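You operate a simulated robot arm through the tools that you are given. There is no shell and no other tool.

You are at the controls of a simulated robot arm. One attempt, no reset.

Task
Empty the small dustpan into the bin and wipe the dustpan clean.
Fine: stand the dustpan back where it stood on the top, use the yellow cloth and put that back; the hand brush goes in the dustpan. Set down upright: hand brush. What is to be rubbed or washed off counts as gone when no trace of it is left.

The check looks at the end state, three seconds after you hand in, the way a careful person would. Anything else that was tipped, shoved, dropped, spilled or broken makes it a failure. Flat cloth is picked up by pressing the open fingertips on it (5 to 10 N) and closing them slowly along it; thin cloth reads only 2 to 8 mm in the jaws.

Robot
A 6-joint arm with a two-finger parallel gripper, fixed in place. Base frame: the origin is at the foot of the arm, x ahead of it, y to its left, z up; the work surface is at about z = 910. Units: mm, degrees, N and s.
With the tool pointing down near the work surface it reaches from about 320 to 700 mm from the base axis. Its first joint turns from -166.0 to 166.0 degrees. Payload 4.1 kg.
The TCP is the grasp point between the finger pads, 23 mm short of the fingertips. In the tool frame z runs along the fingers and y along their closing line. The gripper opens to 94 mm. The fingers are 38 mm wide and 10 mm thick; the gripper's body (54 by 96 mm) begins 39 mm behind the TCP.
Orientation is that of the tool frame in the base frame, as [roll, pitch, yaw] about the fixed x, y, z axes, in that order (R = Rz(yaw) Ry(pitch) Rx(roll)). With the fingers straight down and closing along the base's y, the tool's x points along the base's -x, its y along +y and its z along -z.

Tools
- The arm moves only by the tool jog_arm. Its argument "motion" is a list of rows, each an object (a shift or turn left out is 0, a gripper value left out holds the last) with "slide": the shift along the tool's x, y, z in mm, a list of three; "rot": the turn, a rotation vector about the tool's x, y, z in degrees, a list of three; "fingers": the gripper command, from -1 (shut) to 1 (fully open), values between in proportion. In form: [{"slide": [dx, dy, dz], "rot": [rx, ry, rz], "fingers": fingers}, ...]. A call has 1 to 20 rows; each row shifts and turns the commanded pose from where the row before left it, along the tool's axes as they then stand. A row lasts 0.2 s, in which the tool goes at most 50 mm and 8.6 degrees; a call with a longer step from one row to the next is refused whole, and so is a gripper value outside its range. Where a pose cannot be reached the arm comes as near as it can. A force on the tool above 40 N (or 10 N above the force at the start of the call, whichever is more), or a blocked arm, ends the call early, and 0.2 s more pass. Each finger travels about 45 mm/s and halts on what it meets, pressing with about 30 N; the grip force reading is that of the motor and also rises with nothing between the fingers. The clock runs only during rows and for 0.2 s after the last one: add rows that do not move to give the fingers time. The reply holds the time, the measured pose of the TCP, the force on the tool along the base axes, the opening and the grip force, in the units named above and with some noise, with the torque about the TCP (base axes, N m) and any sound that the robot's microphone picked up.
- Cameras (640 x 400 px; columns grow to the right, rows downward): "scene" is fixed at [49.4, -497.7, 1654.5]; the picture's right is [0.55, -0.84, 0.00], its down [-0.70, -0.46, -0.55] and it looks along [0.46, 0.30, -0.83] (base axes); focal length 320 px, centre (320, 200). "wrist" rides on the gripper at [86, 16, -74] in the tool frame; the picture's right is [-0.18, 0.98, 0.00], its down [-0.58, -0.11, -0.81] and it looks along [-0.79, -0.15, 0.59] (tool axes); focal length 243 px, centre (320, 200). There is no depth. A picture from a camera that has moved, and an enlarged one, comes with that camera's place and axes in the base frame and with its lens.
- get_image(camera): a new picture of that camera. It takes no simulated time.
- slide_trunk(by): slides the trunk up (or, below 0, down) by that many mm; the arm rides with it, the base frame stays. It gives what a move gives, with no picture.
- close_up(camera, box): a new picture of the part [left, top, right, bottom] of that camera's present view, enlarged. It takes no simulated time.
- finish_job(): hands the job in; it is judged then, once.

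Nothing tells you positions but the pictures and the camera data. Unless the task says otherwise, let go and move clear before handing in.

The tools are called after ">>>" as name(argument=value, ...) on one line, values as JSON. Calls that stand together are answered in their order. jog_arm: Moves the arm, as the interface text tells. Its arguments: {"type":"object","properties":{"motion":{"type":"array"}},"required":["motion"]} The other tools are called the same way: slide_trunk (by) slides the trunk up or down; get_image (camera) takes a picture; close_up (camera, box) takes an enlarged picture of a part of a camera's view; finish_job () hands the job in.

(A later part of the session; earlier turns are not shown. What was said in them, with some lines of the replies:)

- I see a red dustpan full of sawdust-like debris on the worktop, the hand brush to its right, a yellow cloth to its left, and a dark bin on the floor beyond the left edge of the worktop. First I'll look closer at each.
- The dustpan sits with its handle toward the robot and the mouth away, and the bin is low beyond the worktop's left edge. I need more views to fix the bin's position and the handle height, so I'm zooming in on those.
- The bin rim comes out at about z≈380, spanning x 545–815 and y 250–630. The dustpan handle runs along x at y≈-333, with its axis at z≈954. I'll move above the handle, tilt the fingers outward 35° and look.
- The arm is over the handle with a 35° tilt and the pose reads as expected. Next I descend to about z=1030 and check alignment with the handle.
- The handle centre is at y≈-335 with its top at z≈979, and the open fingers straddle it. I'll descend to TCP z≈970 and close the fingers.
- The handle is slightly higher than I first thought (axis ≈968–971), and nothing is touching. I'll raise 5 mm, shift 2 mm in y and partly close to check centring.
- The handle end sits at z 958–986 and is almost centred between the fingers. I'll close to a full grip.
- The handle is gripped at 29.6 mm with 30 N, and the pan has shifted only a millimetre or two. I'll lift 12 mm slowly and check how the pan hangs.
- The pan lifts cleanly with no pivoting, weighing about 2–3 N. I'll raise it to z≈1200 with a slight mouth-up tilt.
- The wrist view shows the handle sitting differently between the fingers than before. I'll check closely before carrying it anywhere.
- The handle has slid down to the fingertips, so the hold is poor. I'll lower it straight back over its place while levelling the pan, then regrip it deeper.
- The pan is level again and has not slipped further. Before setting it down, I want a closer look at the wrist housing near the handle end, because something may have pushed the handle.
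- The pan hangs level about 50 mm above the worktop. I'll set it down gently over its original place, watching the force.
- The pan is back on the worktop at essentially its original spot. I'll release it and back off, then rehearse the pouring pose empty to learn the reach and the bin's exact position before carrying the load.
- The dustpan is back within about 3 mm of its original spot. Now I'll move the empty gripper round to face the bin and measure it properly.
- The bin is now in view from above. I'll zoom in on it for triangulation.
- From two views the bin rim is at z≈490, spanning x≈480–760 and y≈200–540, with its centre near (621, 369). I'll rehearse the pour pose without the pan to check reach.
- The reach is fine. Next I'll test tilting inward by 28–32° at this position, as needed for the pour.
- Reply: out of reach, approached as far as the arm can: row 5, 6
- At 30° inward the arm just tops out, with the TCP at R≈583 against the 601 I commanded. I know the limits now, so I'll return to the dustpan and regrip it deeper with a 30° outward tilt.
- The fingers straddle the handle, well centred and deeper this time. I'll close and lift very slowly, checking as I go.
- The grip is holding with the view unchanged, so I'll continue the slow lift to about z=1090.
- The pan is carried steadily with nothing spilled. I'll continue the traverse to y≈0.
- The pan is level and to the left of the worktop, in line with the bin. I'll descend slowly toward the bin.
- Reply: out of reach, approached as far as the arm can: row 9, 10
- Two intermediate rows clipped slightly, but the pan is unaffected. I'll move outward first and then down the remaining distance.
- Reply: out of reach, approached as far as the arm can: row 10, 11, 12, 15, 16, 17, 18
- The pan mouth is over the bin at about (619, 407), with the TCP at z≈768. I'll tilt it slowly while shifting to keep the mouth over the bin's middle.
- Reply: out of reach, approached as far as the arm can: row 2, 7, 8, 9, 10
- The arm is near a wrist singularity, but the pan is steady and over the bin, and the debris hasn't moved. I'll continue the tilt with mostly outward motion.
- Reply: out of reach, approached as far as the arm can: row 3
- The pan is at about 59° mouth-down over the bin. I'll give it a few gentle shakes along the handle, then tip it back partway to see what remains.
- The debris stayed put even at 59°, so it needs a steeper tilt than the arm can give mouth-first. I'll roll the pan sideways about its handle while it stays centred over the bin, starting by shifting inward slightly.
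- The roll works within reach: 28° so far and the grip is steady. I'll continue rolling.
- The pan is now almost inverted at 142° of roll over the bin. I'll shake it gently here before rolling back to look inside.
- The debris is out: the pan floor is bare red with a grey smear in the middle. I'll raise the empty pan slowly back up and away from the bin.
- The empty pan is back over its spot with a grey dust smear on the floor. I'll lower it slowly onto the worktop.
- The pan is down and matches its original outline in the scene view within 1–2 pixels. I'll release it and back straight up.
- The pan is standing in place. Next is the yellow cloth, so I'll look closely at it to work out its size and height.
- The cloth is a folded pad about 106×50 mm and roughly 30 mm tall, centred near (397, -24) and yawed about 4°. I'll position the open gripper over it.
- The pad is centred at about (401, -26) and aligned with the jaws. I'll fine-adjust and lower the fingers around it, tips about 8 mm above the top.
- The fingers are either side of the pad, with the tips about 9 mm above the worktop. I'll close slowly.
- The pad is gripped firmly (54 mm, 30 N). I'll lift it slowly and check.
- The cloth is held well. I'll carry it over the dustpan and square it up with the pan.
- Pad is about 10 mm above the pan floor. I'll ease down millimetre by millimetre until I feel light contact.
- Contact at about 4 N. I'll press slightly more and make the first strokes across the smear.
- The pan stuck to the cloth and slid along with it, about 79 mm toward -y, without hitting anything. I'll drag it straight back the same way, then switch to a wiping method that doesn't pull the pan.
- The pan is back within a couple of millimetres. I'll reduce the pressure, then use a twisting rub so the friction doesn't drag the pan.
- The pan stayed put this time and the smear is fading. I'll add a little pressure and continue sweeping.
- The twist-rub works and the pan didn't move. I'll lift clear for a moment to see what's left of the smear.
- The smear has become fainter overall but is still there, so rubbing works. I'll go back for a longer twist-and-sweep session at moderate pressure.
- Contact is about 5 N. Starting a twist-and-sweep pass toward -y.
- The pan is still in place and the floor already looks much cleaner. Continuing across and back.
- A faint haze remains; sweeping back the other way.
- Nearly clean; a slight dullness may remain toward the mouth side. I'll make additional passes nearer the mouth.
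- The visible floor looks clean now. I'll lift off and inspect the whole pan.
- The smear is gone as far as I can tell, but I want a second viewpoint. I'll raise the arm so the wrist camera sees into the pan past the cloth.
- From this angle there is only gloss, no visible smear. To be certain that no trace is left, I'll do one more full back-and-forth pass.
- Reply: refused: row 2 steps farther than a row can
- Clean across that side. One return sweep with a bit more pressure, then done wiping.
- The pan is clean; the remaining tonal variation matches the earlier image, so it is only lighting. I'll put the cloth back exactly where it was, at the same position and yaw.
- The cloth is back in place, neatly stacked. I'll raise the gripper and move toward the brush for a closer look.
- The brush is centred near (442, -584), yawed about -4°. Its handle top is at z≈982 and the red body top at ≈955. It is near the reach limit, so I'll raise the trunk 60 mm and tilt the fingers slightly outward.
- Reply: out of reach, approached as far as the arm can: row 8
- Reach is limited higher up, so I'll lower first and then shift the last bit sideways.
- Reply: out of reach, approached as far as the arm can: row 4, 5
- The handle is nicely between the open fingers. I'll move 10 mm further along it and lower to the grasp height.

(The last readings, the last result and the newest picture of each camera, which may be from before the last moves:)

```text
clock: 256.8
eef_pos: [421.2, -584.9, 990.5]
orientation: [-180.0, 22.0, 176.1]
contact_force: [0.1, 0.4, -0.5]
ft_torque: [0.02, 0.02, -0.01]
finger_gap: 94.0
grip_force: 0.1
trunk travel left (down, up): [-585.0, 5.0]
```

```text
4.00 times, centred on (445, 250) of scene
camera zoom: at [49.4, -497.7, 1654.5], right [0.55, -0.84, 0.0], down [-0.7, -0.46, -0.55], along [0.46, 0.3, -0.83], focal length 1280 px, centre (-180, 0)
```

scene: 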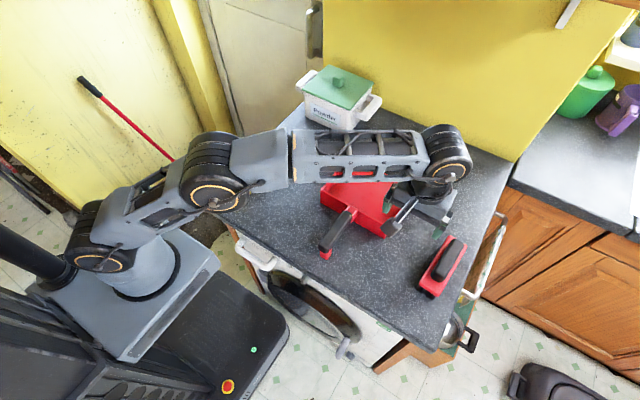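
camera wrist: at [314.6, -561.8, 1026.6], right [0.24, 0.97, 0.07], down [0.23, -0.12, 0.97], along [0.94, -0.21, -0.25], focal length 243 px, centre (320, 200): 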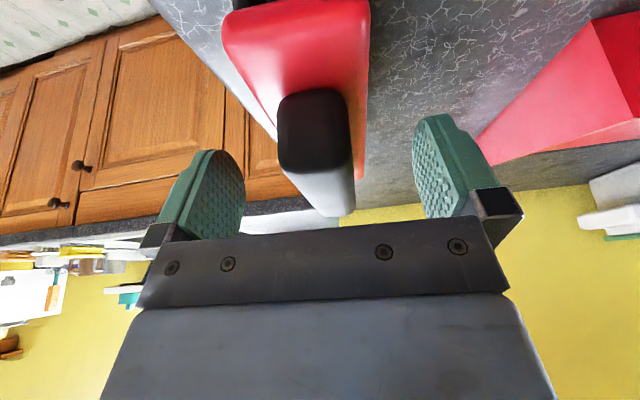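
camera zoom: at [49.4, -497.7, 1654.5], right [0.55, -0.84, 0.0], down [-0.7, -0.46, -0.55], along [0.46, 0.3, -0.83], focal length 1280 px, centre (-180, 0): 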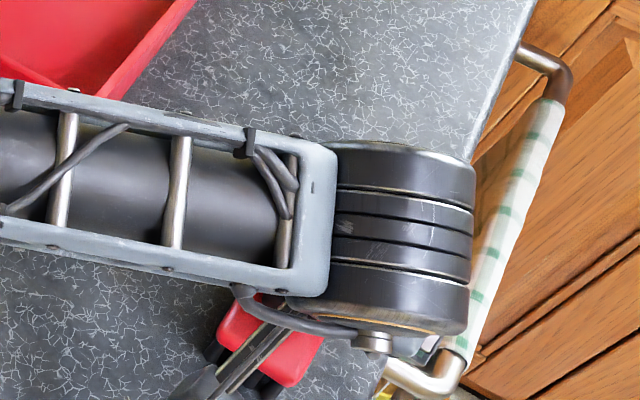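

>>> jog_arm(motion=[{"slide": [1.1, 0.7, 2.8]}, {"fingers": 0.5}, {"fingers": 0.1}, {"fingers": -0.15}, {"fingers": -0.3}, {"fingers": -0.4}, {"fingers": -0.5}, {"fingers": -0.7}, {"fingers": -1}, {}, {}, {}])

>>> get_image(camera="wrist")

```text
clock: 259.4
eef_pos: [421.4, -582.9, 987.8]
orientation: [-180.0, 22.1, 176.2]
contact_force: [0.3, 0.3, 1.1]
ft_torque: [0.04, -0.03, -0.03]
finger_gap: 29.9
grip_force: 29.9
trunk travel left (down, up): [-585.0, 5.0]
```

```text
taken
camera wrist: at [314.7, -560.9, 1023.8], right [0.24, 0.97, 0.07], down [0.23, -0.12, 0.97], along [0.94, -0.21, -0.25], focal length 243 px, centre (320, 200)
```

wrist: 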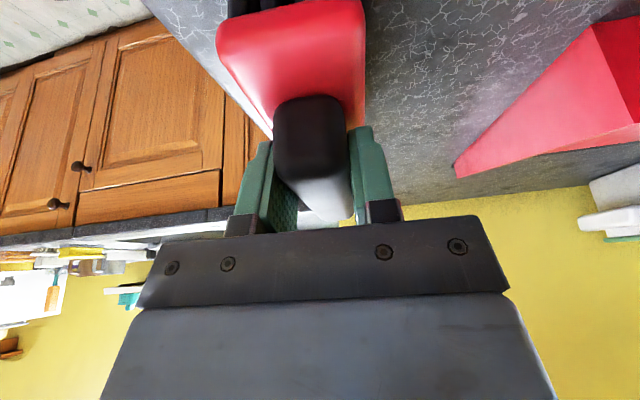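

Gripped at 29.9 mm. I'll lift slowly, drawing it gradually toward the robot side to stay within reach.

>>> jog_arm(motion=[{"slide": [-0.4, 0, -0.95]}, {"slide": [-0.75, 0.5, -1.85]}, {"slide": [-1.1, 1.5, -2.8]}, {"slide": [-1.5, 2.5, -3.7]}, {"slide": [-1.9, 3.5, -4.6]}, {"slide": [-1.9, 4, -4.6]}, {"slide": [-1.9, 4, -4.6]}, {"slide": [-1.9, 4, -4.6]}, {"slide": [-1.9, 4, -4.6]}, {"slide": [-1.9, 4, -4.6]}, {"slide": [-1.1, 2, -2.8]}, {}])

>>> get_image(camera="wrist")

>>> close_up(camera="scene", box=[370, 180, 500, 300])

```text
clock: 262.0
eef_pos: [423.7, -553.8, 1029.3]
orientation: [-179.9, 22.0, 176.1]
contact_force: [-0.5, -0.6, -1.4]
ft_torque: [-0.02, 0.04, 0.0]
finger_gap: 29.8
grip_force: 29.7
trunk travel left (down, up): [-585.0, 5.0]
```

```text
taken
camera wrist: at [317.4, -531.4, 1066.7], right [0.24, 0.97, 0.07], down [0.23, -0.12, 0.97], along [0.94, -0.21, -0.25], focal length 243 px, centre (320, 200)
```

wrist: 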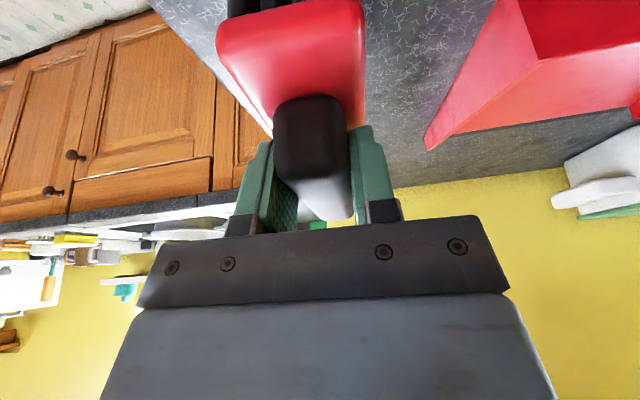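

```text
3.33 times, centred on (435, 240) of scene
camera zoom: at [49.4, -497.7, 1654.5], right [0.55, -0.84, 0.0], down [-0.7, -0.46, -0.55], along [0.46, 0.3, -0.83], focal length 1066 px, centre (-63, 67)
```

zoom: 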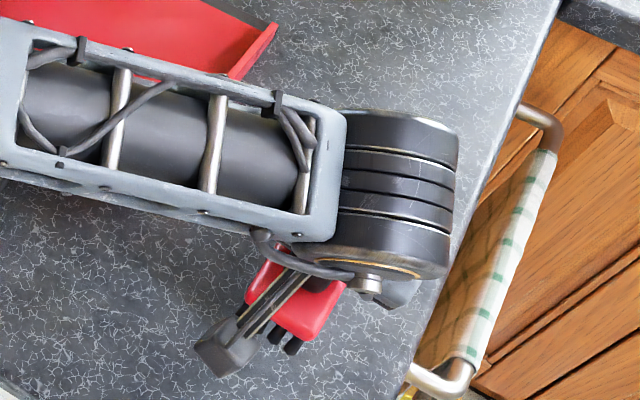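

>>> jog_arm(motion=[{"slide": [-1.1, 2, -2.8]}, {"slide": [-1.9, 3, -4.6]}, {"slide": [-2.25, 3.5, -5.56]}, {"slide": [-2.25, 3.5, -5.56]}, {"slide": [-2.25, 3.5, -5.56]}, {"slide": [-2.25, 3.5, -5.56]}, {"slide": [-2.25, 3.5, -5.56]}, {"slide": [-2.25, 3.5, -5.56]}, {"slide": [-2.25, 3.5, -5.56]}, {"slide": [-2.25, 3.5, -5.56]}, {"slide": [-2.25, 3.5, -5.56]}, {"slide": [-2.25, 3.5, -5.56]}, {"slide": [-1.9, 3, -4.6]}, {"slide": [-1.1, 2, -2.8]}, {}])

>>> get_image(camera="wrist")

```text
clock: 265.2
eef_pos: [425.9, -509.2, 1104.7]
orientation: [-180.0, 21.9, 176.1]
contact_force: [-0.4, 0.0, -1.8]
ft_torque: [0.01, 0.04, 0.03]
finger_gap: 29.8
grip_force: 29.7
trunk travel left (down, up): [-585.0, 5.0]
```

```text
taken
camera wrist: at [319.7, -486.4, 1142.4], right [0.24, 0.97, 0.07], down [0.23, -0.12, 0.97], along [0.94, -0.21, -0.25], focal length 243 px, centre (320, 200)
```

wrist: 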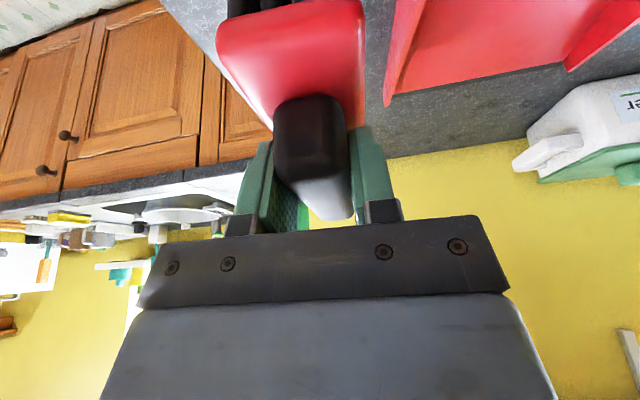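

The brush is up and steady. I'll square it to the pan and carry it over the pan's middle.

>>> jog_arm(motion=[{"rot": [-0.56, 0, -1.39]}, {"rot": [-0.56, 0, -1.39]}, {"rot": [-0.56, 0, -1.39]}, {"slide": [-3, 6, 1.2]}, {"slide": [-6, 12, 2.4]}, {"slide": [-7.3, 15, 2.95]}, {"slide": [-7.3, 15, 2.95]}, {"slide": [-7.3, 15, 2.95]}, {"slide": [-7.3, 15, 2.95]}, {"slide": [-7.3, 15, 2.95]}, {"slide": [-7.3, 15, 2.95]}, {"slide": [-7.3, 15, 2.95]}, {"slide": [-7.3, 15, 2.95]}, {"slide": [-7.3, 15, 2.95]}, {"slide": [-6, 13, 2.4]}, {"slide": [-4, 9, 1.6]}, {"slide": [-2.4, 4, 1]}, {}])

>>> get_image(camera="wrist")

>>> close_up(camera="scene", box=[290, 110, 460, 250])

```text
clock: 269.0
eef_pos: [518.6, -328.4, 1105.8]
orientation: [-179.8, 22.0, -179.4]
contact_force: [-0.5, 0.2, -1.6]
ft_torque: [-0.01, 0.06, 0.02]
finger_gap: 29.4
grip_force: 30.6
trunk travel left (down, up): [-585.0, 5.0]
```

```text
taken
camera wrist: at [411.0, -314.8, 1141.8], right [0.16, 0.98, 0.07], down [0.24, -0.11, 0.97], along [0.96, -0.14, -0.25], focal length 243 px, centre (320, 200)
```

wrist: 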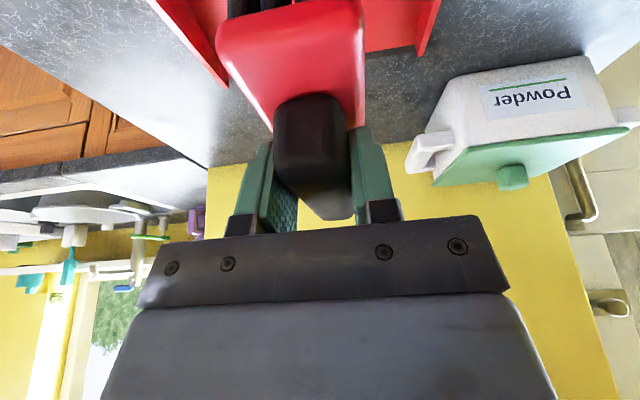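

```text
2.86 times, centred on (375, 180) of scene
camera zoom: at [49.4, -497.7, 1654.5], right [0.55, -0.84, 0.0], down [-0.7, -0.46, -0.55], along [0.46, 0.3, -0.83], focal length 914 px, centre (163, 257)
```

zoom: 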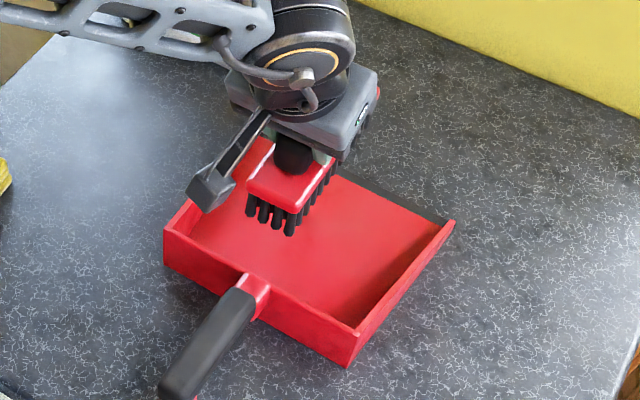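

Lowering the brush toward the pan floor.

>>> jog_arm(motion=[{"slide": [1.5, 0, 3.7]}, {"slide": [3, 0, 7.4]}, {"slide": [4.5, 0, 11.1]}, {"slide": [4.5, 0, 11.1]}, {"slide": [4.5, 0, 11.1]}, {"slide": [4.5, 0, 11.1]}, {"slide": [4.5, 0, 11.1]}, {"slide": [4.5, 0, 11.1]}, {"slide": [3, 0, 7.4]}, {"slide": [1.9, 0, 4.6]}, {}])

>>> close_up(camera="scene", box=[300, 130, 440, 250])

>>> get_image(camera="wrist")

```text
clock: 271.4
eef_pos: [518.4, -327.9, 1007.0]
orientation: [-179.9, 22.0, -179.4]
contact_force: [-0.2, -1.1, -2.0]
ft_torque: [-0.01, 0.04, -0.01]
finger_gap: 29.7
grip_force: 30.2
trunk travel left (down, up): [-585.0, 5.0]
```

```text
3.33 times, centred on (370, 190) of scene
camera zoom: at [49.4, -497.7, 1654.5], right [0.55, -0.84, 0.0], down [-0.7, -0.46, -0.55], along [0.46, 0.3, -0.83], focal length 1066 px, centre (153, 233)
```

zoom: 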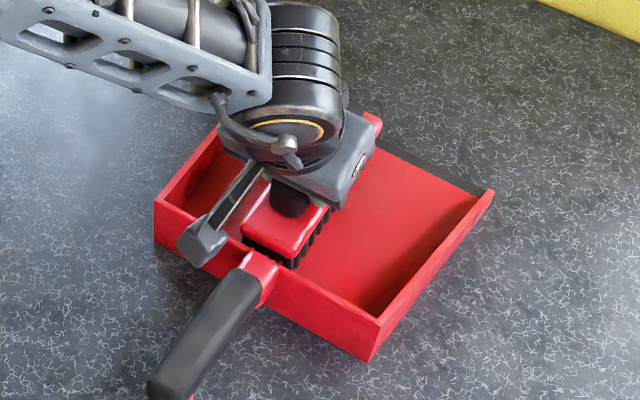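

```text
taken
camera wrist: at [410.3, -314.6, 1044.5], right [0.16, 0.98, 0.07], down [0.24, -0.11, 0.97], along [0.96, -0.14, -0.25], focal length 243 px, centre (320, 200)
```

wrist: 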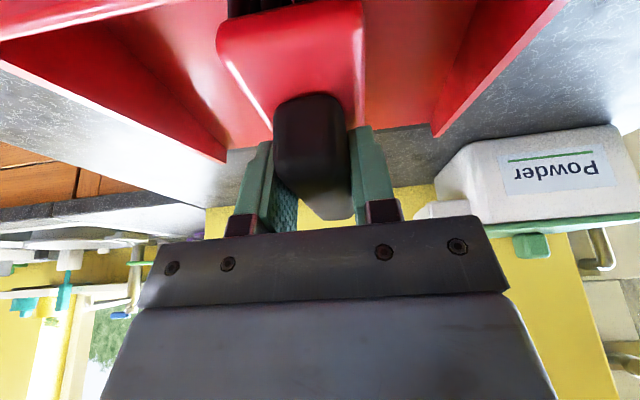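

>>> jog_arm(motion=[{"slide": [-3.7, 0, 1.5]}, {"slide": [1.9, 0, 4.6]}, {"slide": [1.5, 0, 3.7]}, {"slide": [0.75, 0, 1.85]}, {"slide": [0.4, 0, 0.93]}, {"slide": [0.4, 0, 0.93]}, {}])

```text
clock: 273.0
eef_pos: [522.1, -328.9, 995.6]
orientation: [-179.9, 22.1, -179.4]
contact_force: [-0.2, 0.1, -1.4]
ft_torque: [-0.02, 0.0, 0.0]
finger_gap: 29.8
grip_force: 30.5
trunk travel left (down, up): [-585.0, 5.0]
```

>>> jog_arm(motion=[{"slide": [0.4, 0, 0.93]}, {"slide": [0.4, 0, 0.93]}, {"slide": [0.4, 0, 0.93]}, {"slide": [0.2, 0, 0.5]}, {}])

```text
clock: 274.2
eef_pos: [523.2, -328.7, 992.0]
orientation: [-179.9, 22.1, -179.3]
contact_force: [0.5, 0.2, 1.6]
ft_torque: [0.05, -0.08, -0.01]
finger_gap: 29.7
grip_force: 30.2
trunk travel left (down, up): [-585.0, 5.0]
```

The bristles have touched the pan floor (force changed sign). I'll release gently.

>>> jog_arm(motion=[{"slide": [0.1, 0, 0.3]}, {}, {"fingers": -0.32}, {"fingers": -0.25}, {"fingers": -0.15}, {"fingers": 0.0}, {"fingers": 0.2}, {}, {}])

>>> close_up(camera="scene", box=[300, 130, 440, 250])

>>> get_image(camera="wrist")

```text
clock: 276.2
eef_pos: [522.4, -328.1, 991.8]
orientation: [-179.9, 21.9, -179.4]
contact_force: [-0.4, 0.5, -0.1]
ft_torque: [0.0, -0.02, -0.02]
finger_gap: 56.1
grip_force: 0.0
trunk travel left (down, up): [-585.0, 5.0]
```

```text
3.33 times, centred on (370, 190) of scene
camera zoom: at [49.4, -497.7, 1654.5], right [0.55, -0.84, 0.0], down [-0.7, -0.46, -0.55], along [0.46, 0.3, -0.83], focal length 1066 px, centre (153, 233)
```

zoom: 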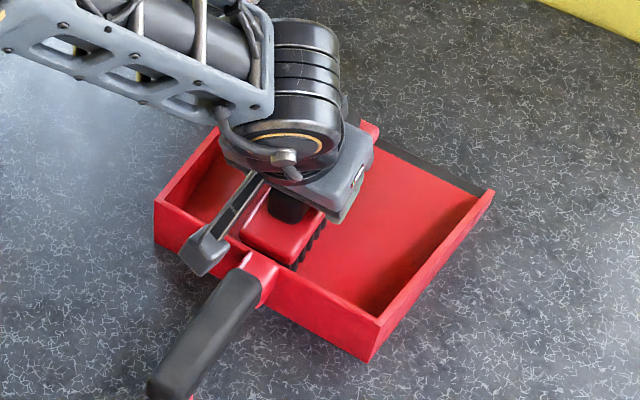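

```text
taken
camera wrist: at [414.2, -314.7, 1028.2], right [0.16, 0.98, 0.07], down [0.24, -0.11, 0.97], along [0.96, -0.14, -0.25], focal length 243 px, centre (320, 200)
```

wrist: 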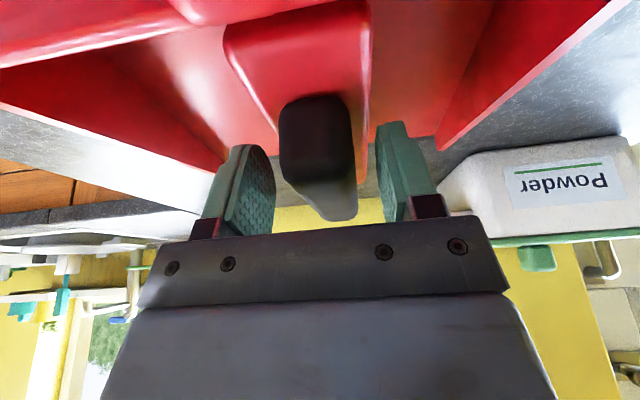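

The brush stands on its bristles in the pan. I'll retreat straight up and inspect everything.

>>> jog_arm(motion=[{"slide": [-1.9, 0, -4.6]}, {"slide": [-3.7, 0, -9.3]}, {"slide": [-7.5, 0, -18.5]}, {"slide": [-11, 0, -28]}, {"slide": [-11, 0, -28]}, {"slide": [-11, 0, -28]}, {"slide": [10, 40, -5]}, {"slide": [10, 45, -5]}, {"slide": [10, 45, -5]}, {"slide": [10, 45, -5]}, {"slide": [10, 45, -5]}, {"slide": [10, 40, -5]}, {}, {}])

>>> get_image(camera="scene")

>>> close_up(camera="scene", box=[310, 140, 440, 270])

>>> get_image(camera="wrist")

```text
clock: 279.2
eef_pos: [451.7, -67.5, 1121.1]
orientation: [-179.9, 22.0, -179.4]
contact_force: [0.0, 0.8, -0.6]
ft_torque: [0.01, -0.01, 0.04]
finger_gap: 56.3
grip_force: 0.1
trunk travel left (down, up): [-585.0, 5.0]
```

```text
taken
```

scene: 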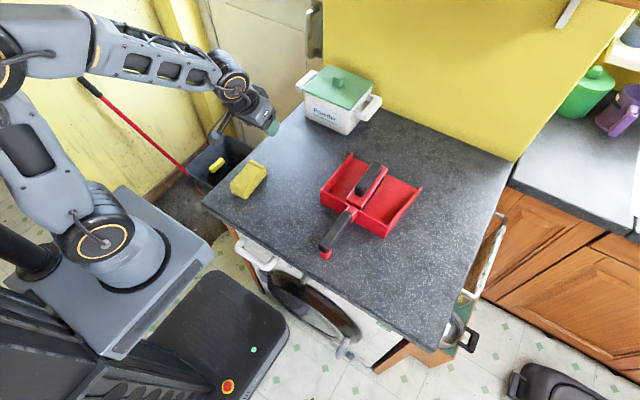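

```text
3.08 times, centred on (375, 205) of scene
camera zoom: at [49.4, -497.7, 1654.5], right [0.55, -0.84, 0.0], down [-0.7, -0.46, -0.55], along [0.46, 0.3, -0.83], focal length 984 px, centre (151, 185)
```

zoom: 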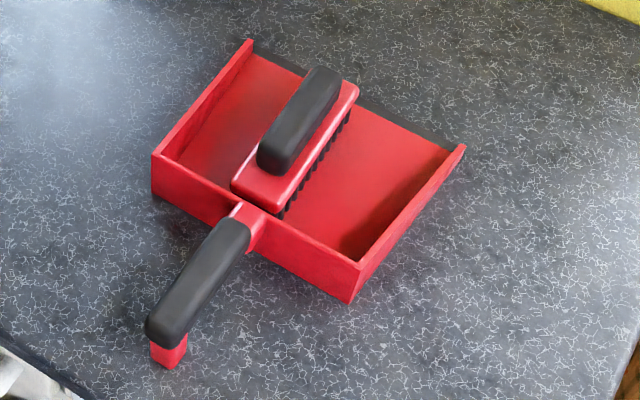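

```text
taken
camera wrist: at [343.9, -54.4, 1158.3], right [0.16, 0.98, 0.07], down [0.24, -0.11, 0.97], along [0.96, -0.14, -0.25], focal length 243 px, centre (320, 200)
```

wrist: 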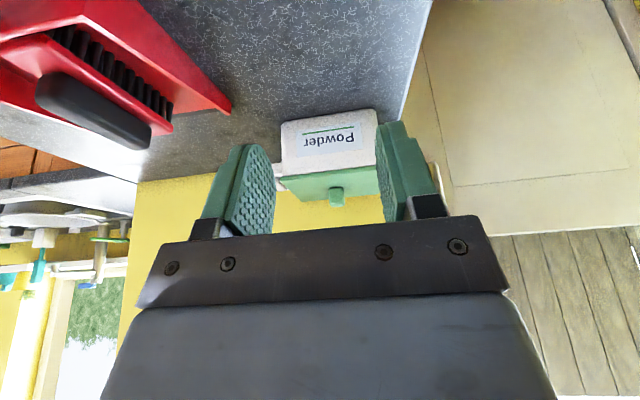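

The brush is upright in the clean pan and the cloth is back. I'll compare the pan's position with the start and check the bin and floor for any spill.

>>> close_up(camera="scene", box=[290, 130, 450, 270])

>>> close_up(camera="scene", box=[170, 120, 290, 220])

>>> close_up(camera="scene", box=[130, 120, 260, 250])

```text
2.86 times, centred on (370, 200) of scene
camera zoom: at [49.4, -497.7, 1654.5], right [0.55, -0.84, 0.0], down [-0.7, -0.46, -0.55], along [0.46, 0.3, -0.83], focal length 914 px, centre (177, 200)
```

zoom: 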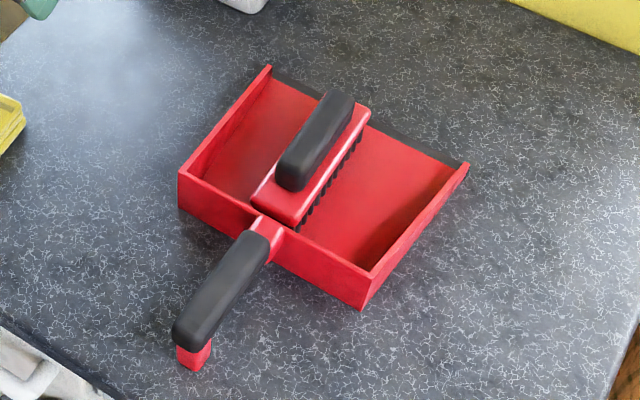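

```text
4.00 times, centred on (230, 170) of scene
camera zoom: at [49.4, -497.7, 1654.5], right [0.55, -0.84, 0.0], down [-0.7, -0.46, -0.55], along [0.46, 0.3, -0.83], focal length 1280 px, centre (680, 320)
```

zoom: 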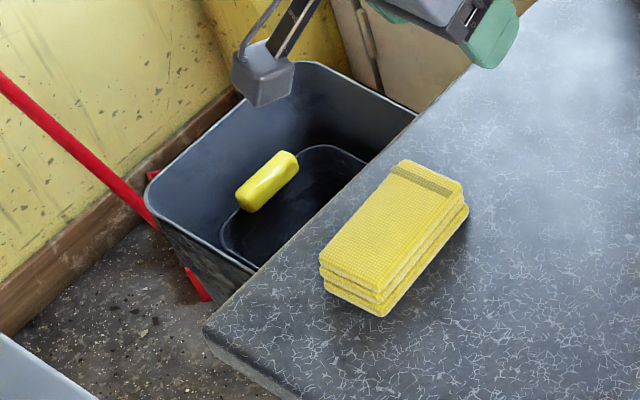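

```text
3.08 times, centred on (195, 185) of scene
camera zoom: at [49.4, -497.7, 1654.5], right [0.55, -0.84, 0.0], down [-0.7, -0.46, -0.55], along [0.46, 0.3, -0.83], focal length 984 px, centre (705, 246)
```

zoom: 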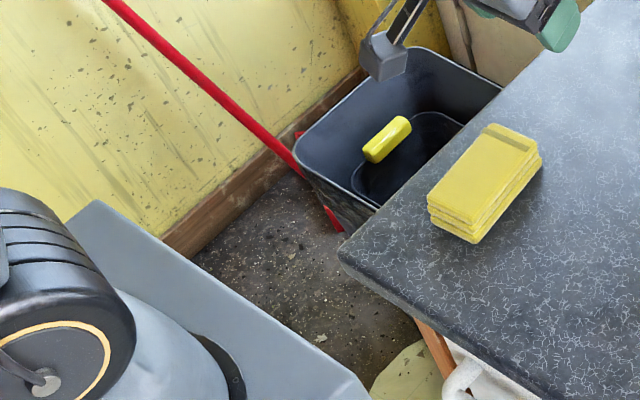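

The pan and cloth are within a few millimetres of where they started. I'll check the bin's contents and the floor around it with the wrist camera.

>>> jog_arm(motion=[{"slide": [0, 0, -20], "rot": [0, 7.3, 0]}, {"slide": [0, 0, -20], "rot": [0, 7.3, 0]}, {"slide": [0, 0, -20], "rot": [0, 7.4, 0]}, {"slide": [-5.07, 47.5, 0], "rot": [0, 0, -6]}, {"slide": [-5.07, 47.5, 0], "rot": [0, 0, -6]}, {"slide": [-5.07, 47.5, 0], "rot": [0, 0, -6]}, {"slide": [-5.07, 47.5, 0], "rot": [0, 0, -6]}, {"slide": [-5.07, 47.5, 0], "rot": [0, 0, -6]}, {"slide": [-5.07, 47.5, 0], "rot": [0, 0, -6]}, {}, {}])

>>> get_image(camera="wrist")

>>> close_up(camera="wrist", box=[200, 0, 440, 150])

```text
clock: 281.6
eef_pos: [389.1, 210.0, 1177.4]
orientation: [-179.9, 0.0, -143.4]
contact_force: [-0.2, -0.4, -0.2]
ft_torque: [0.01, -0.03, 0.01]
finger_gap: 56.5
grip_force: 0.0
trunk travel left (down, up): [-585.0, 5.0]
```

```text
taken
camera wrist: at [310.7, 169.5, 1253.2], right [-0.44, 0.9, 0.0], down [0.53, 0.26, 0.81], along [0.73, 0.35, -0.59], focal length 243 px, centre (320, 200)
```

wrist: 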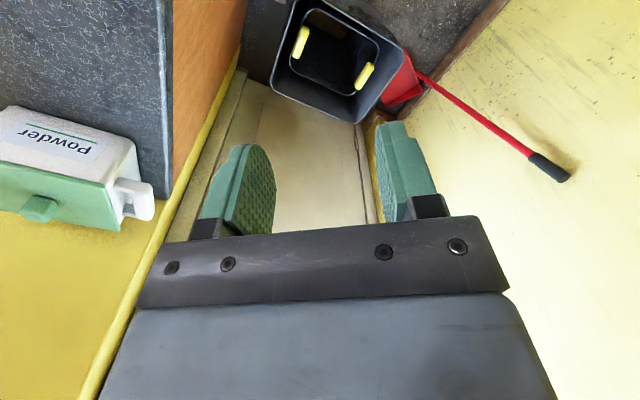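

```text
2.67 times, centred on (320, 75) of wrist
camera zoom: at [310.7, 169.5, 1253.2], right [-0.44, 0.9, 0.0], down [0.53, 0.26, 0.81], along [0.73, 0.35, -0.59], focal length 647 px, centre (320, 533)
```

zoom: 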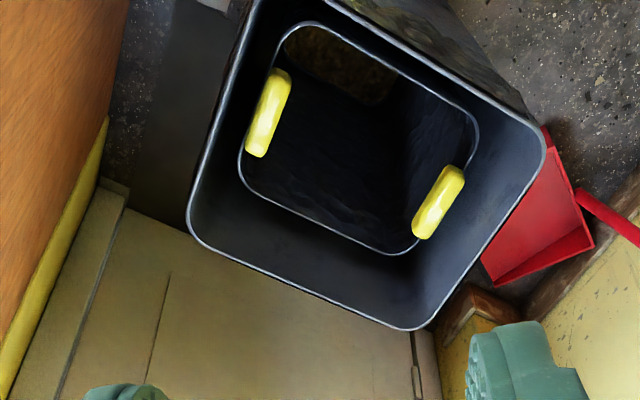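

>>> close_up(camera="wrist", box=[285, 0, 385, 60])

```text
6.40 times, centred on (335, 30) of wrist
camera zoom: at [310.7, 169.5, 1253.2], right [-0.44, 0.9, 0.0], down [0.53, 0.26, 0.81], along [0.73, 0.35, -0.59], focal length 1553 px, centre (224, 1288)
```

zoom: 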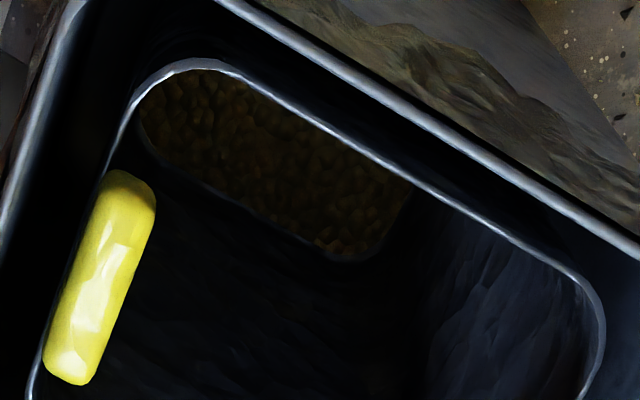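

The chips are lying at the bottom of the bin and the floor around it looks unchanged. One last zoom on the pan floor beside the brush before handing in.

>>> close_up(camera="scene", box=[325, 150, 425, 225])

>>> get_image(camera="scene")

```text
5.33 times, centred on (375, 188) of scene
camera zoom: at [49.4, -497.7, 1654.5], right [0.55, -0.84, 0.0], down [-0.7, -0.46, -0.55], along [0.46, 0.3, -0.83], focal length 1706 px, centre (27, 267)
```

zoom: 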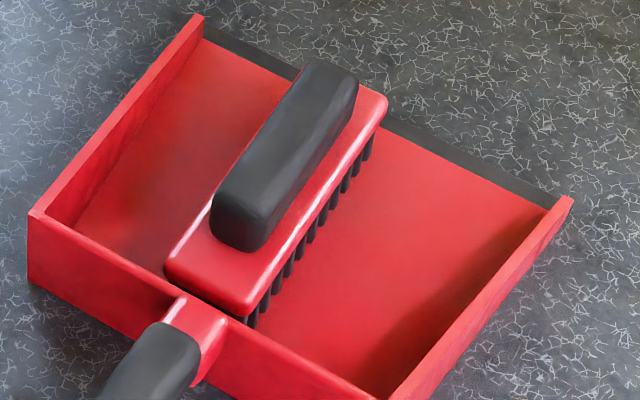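

```text
taken
```

scene: 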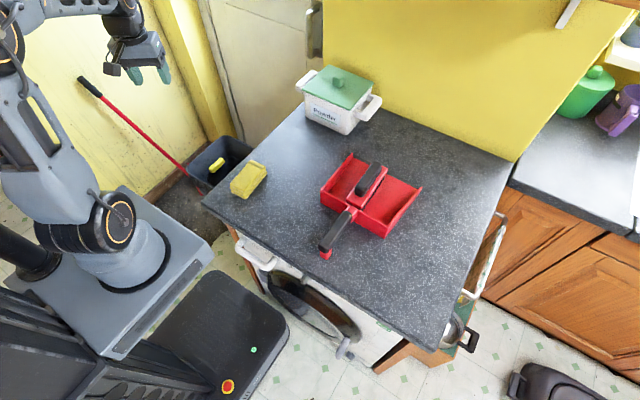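

The pan is clean and back in its place with the brush upright in it, and the darker patch beside the brush is only its shadow. The cloth is back, the debris is in the bin, and the arm is clear, so I'm handing in.

>>> finish_job()

```text
The job is handed in.
```

I emptied the small dustpan into the bin, wiped it clean and handed the job in; no verdict came back.

- **Debris:** it is at the bottom of the bin. I saw no spill on the worktop or the floor.
- **Dustpan:** I see no trace of the grey smear. The pan is back on the worktop about 3 mm from where it stood.
- **Yellow cloth:** it is back on the worktop, about 2–3 mm from where it was.
- **Hand brush:** it stands upright on its bristles in the dustpan.

Two things went wrong along the way, and both were recovered:

- **Grip slip:** on the first lift the handle slid down in the grip, so I set the pan back down and gripped it again.
- **Pan dragged:** on the first wiping stroke the cloth pulled the pan about 79 mm across the worktop. It hit nothing, and I dragged it straight back.

I raised the trunk 60 mm to reach the brush and left it raised. The gripper is empty and clear of everything.
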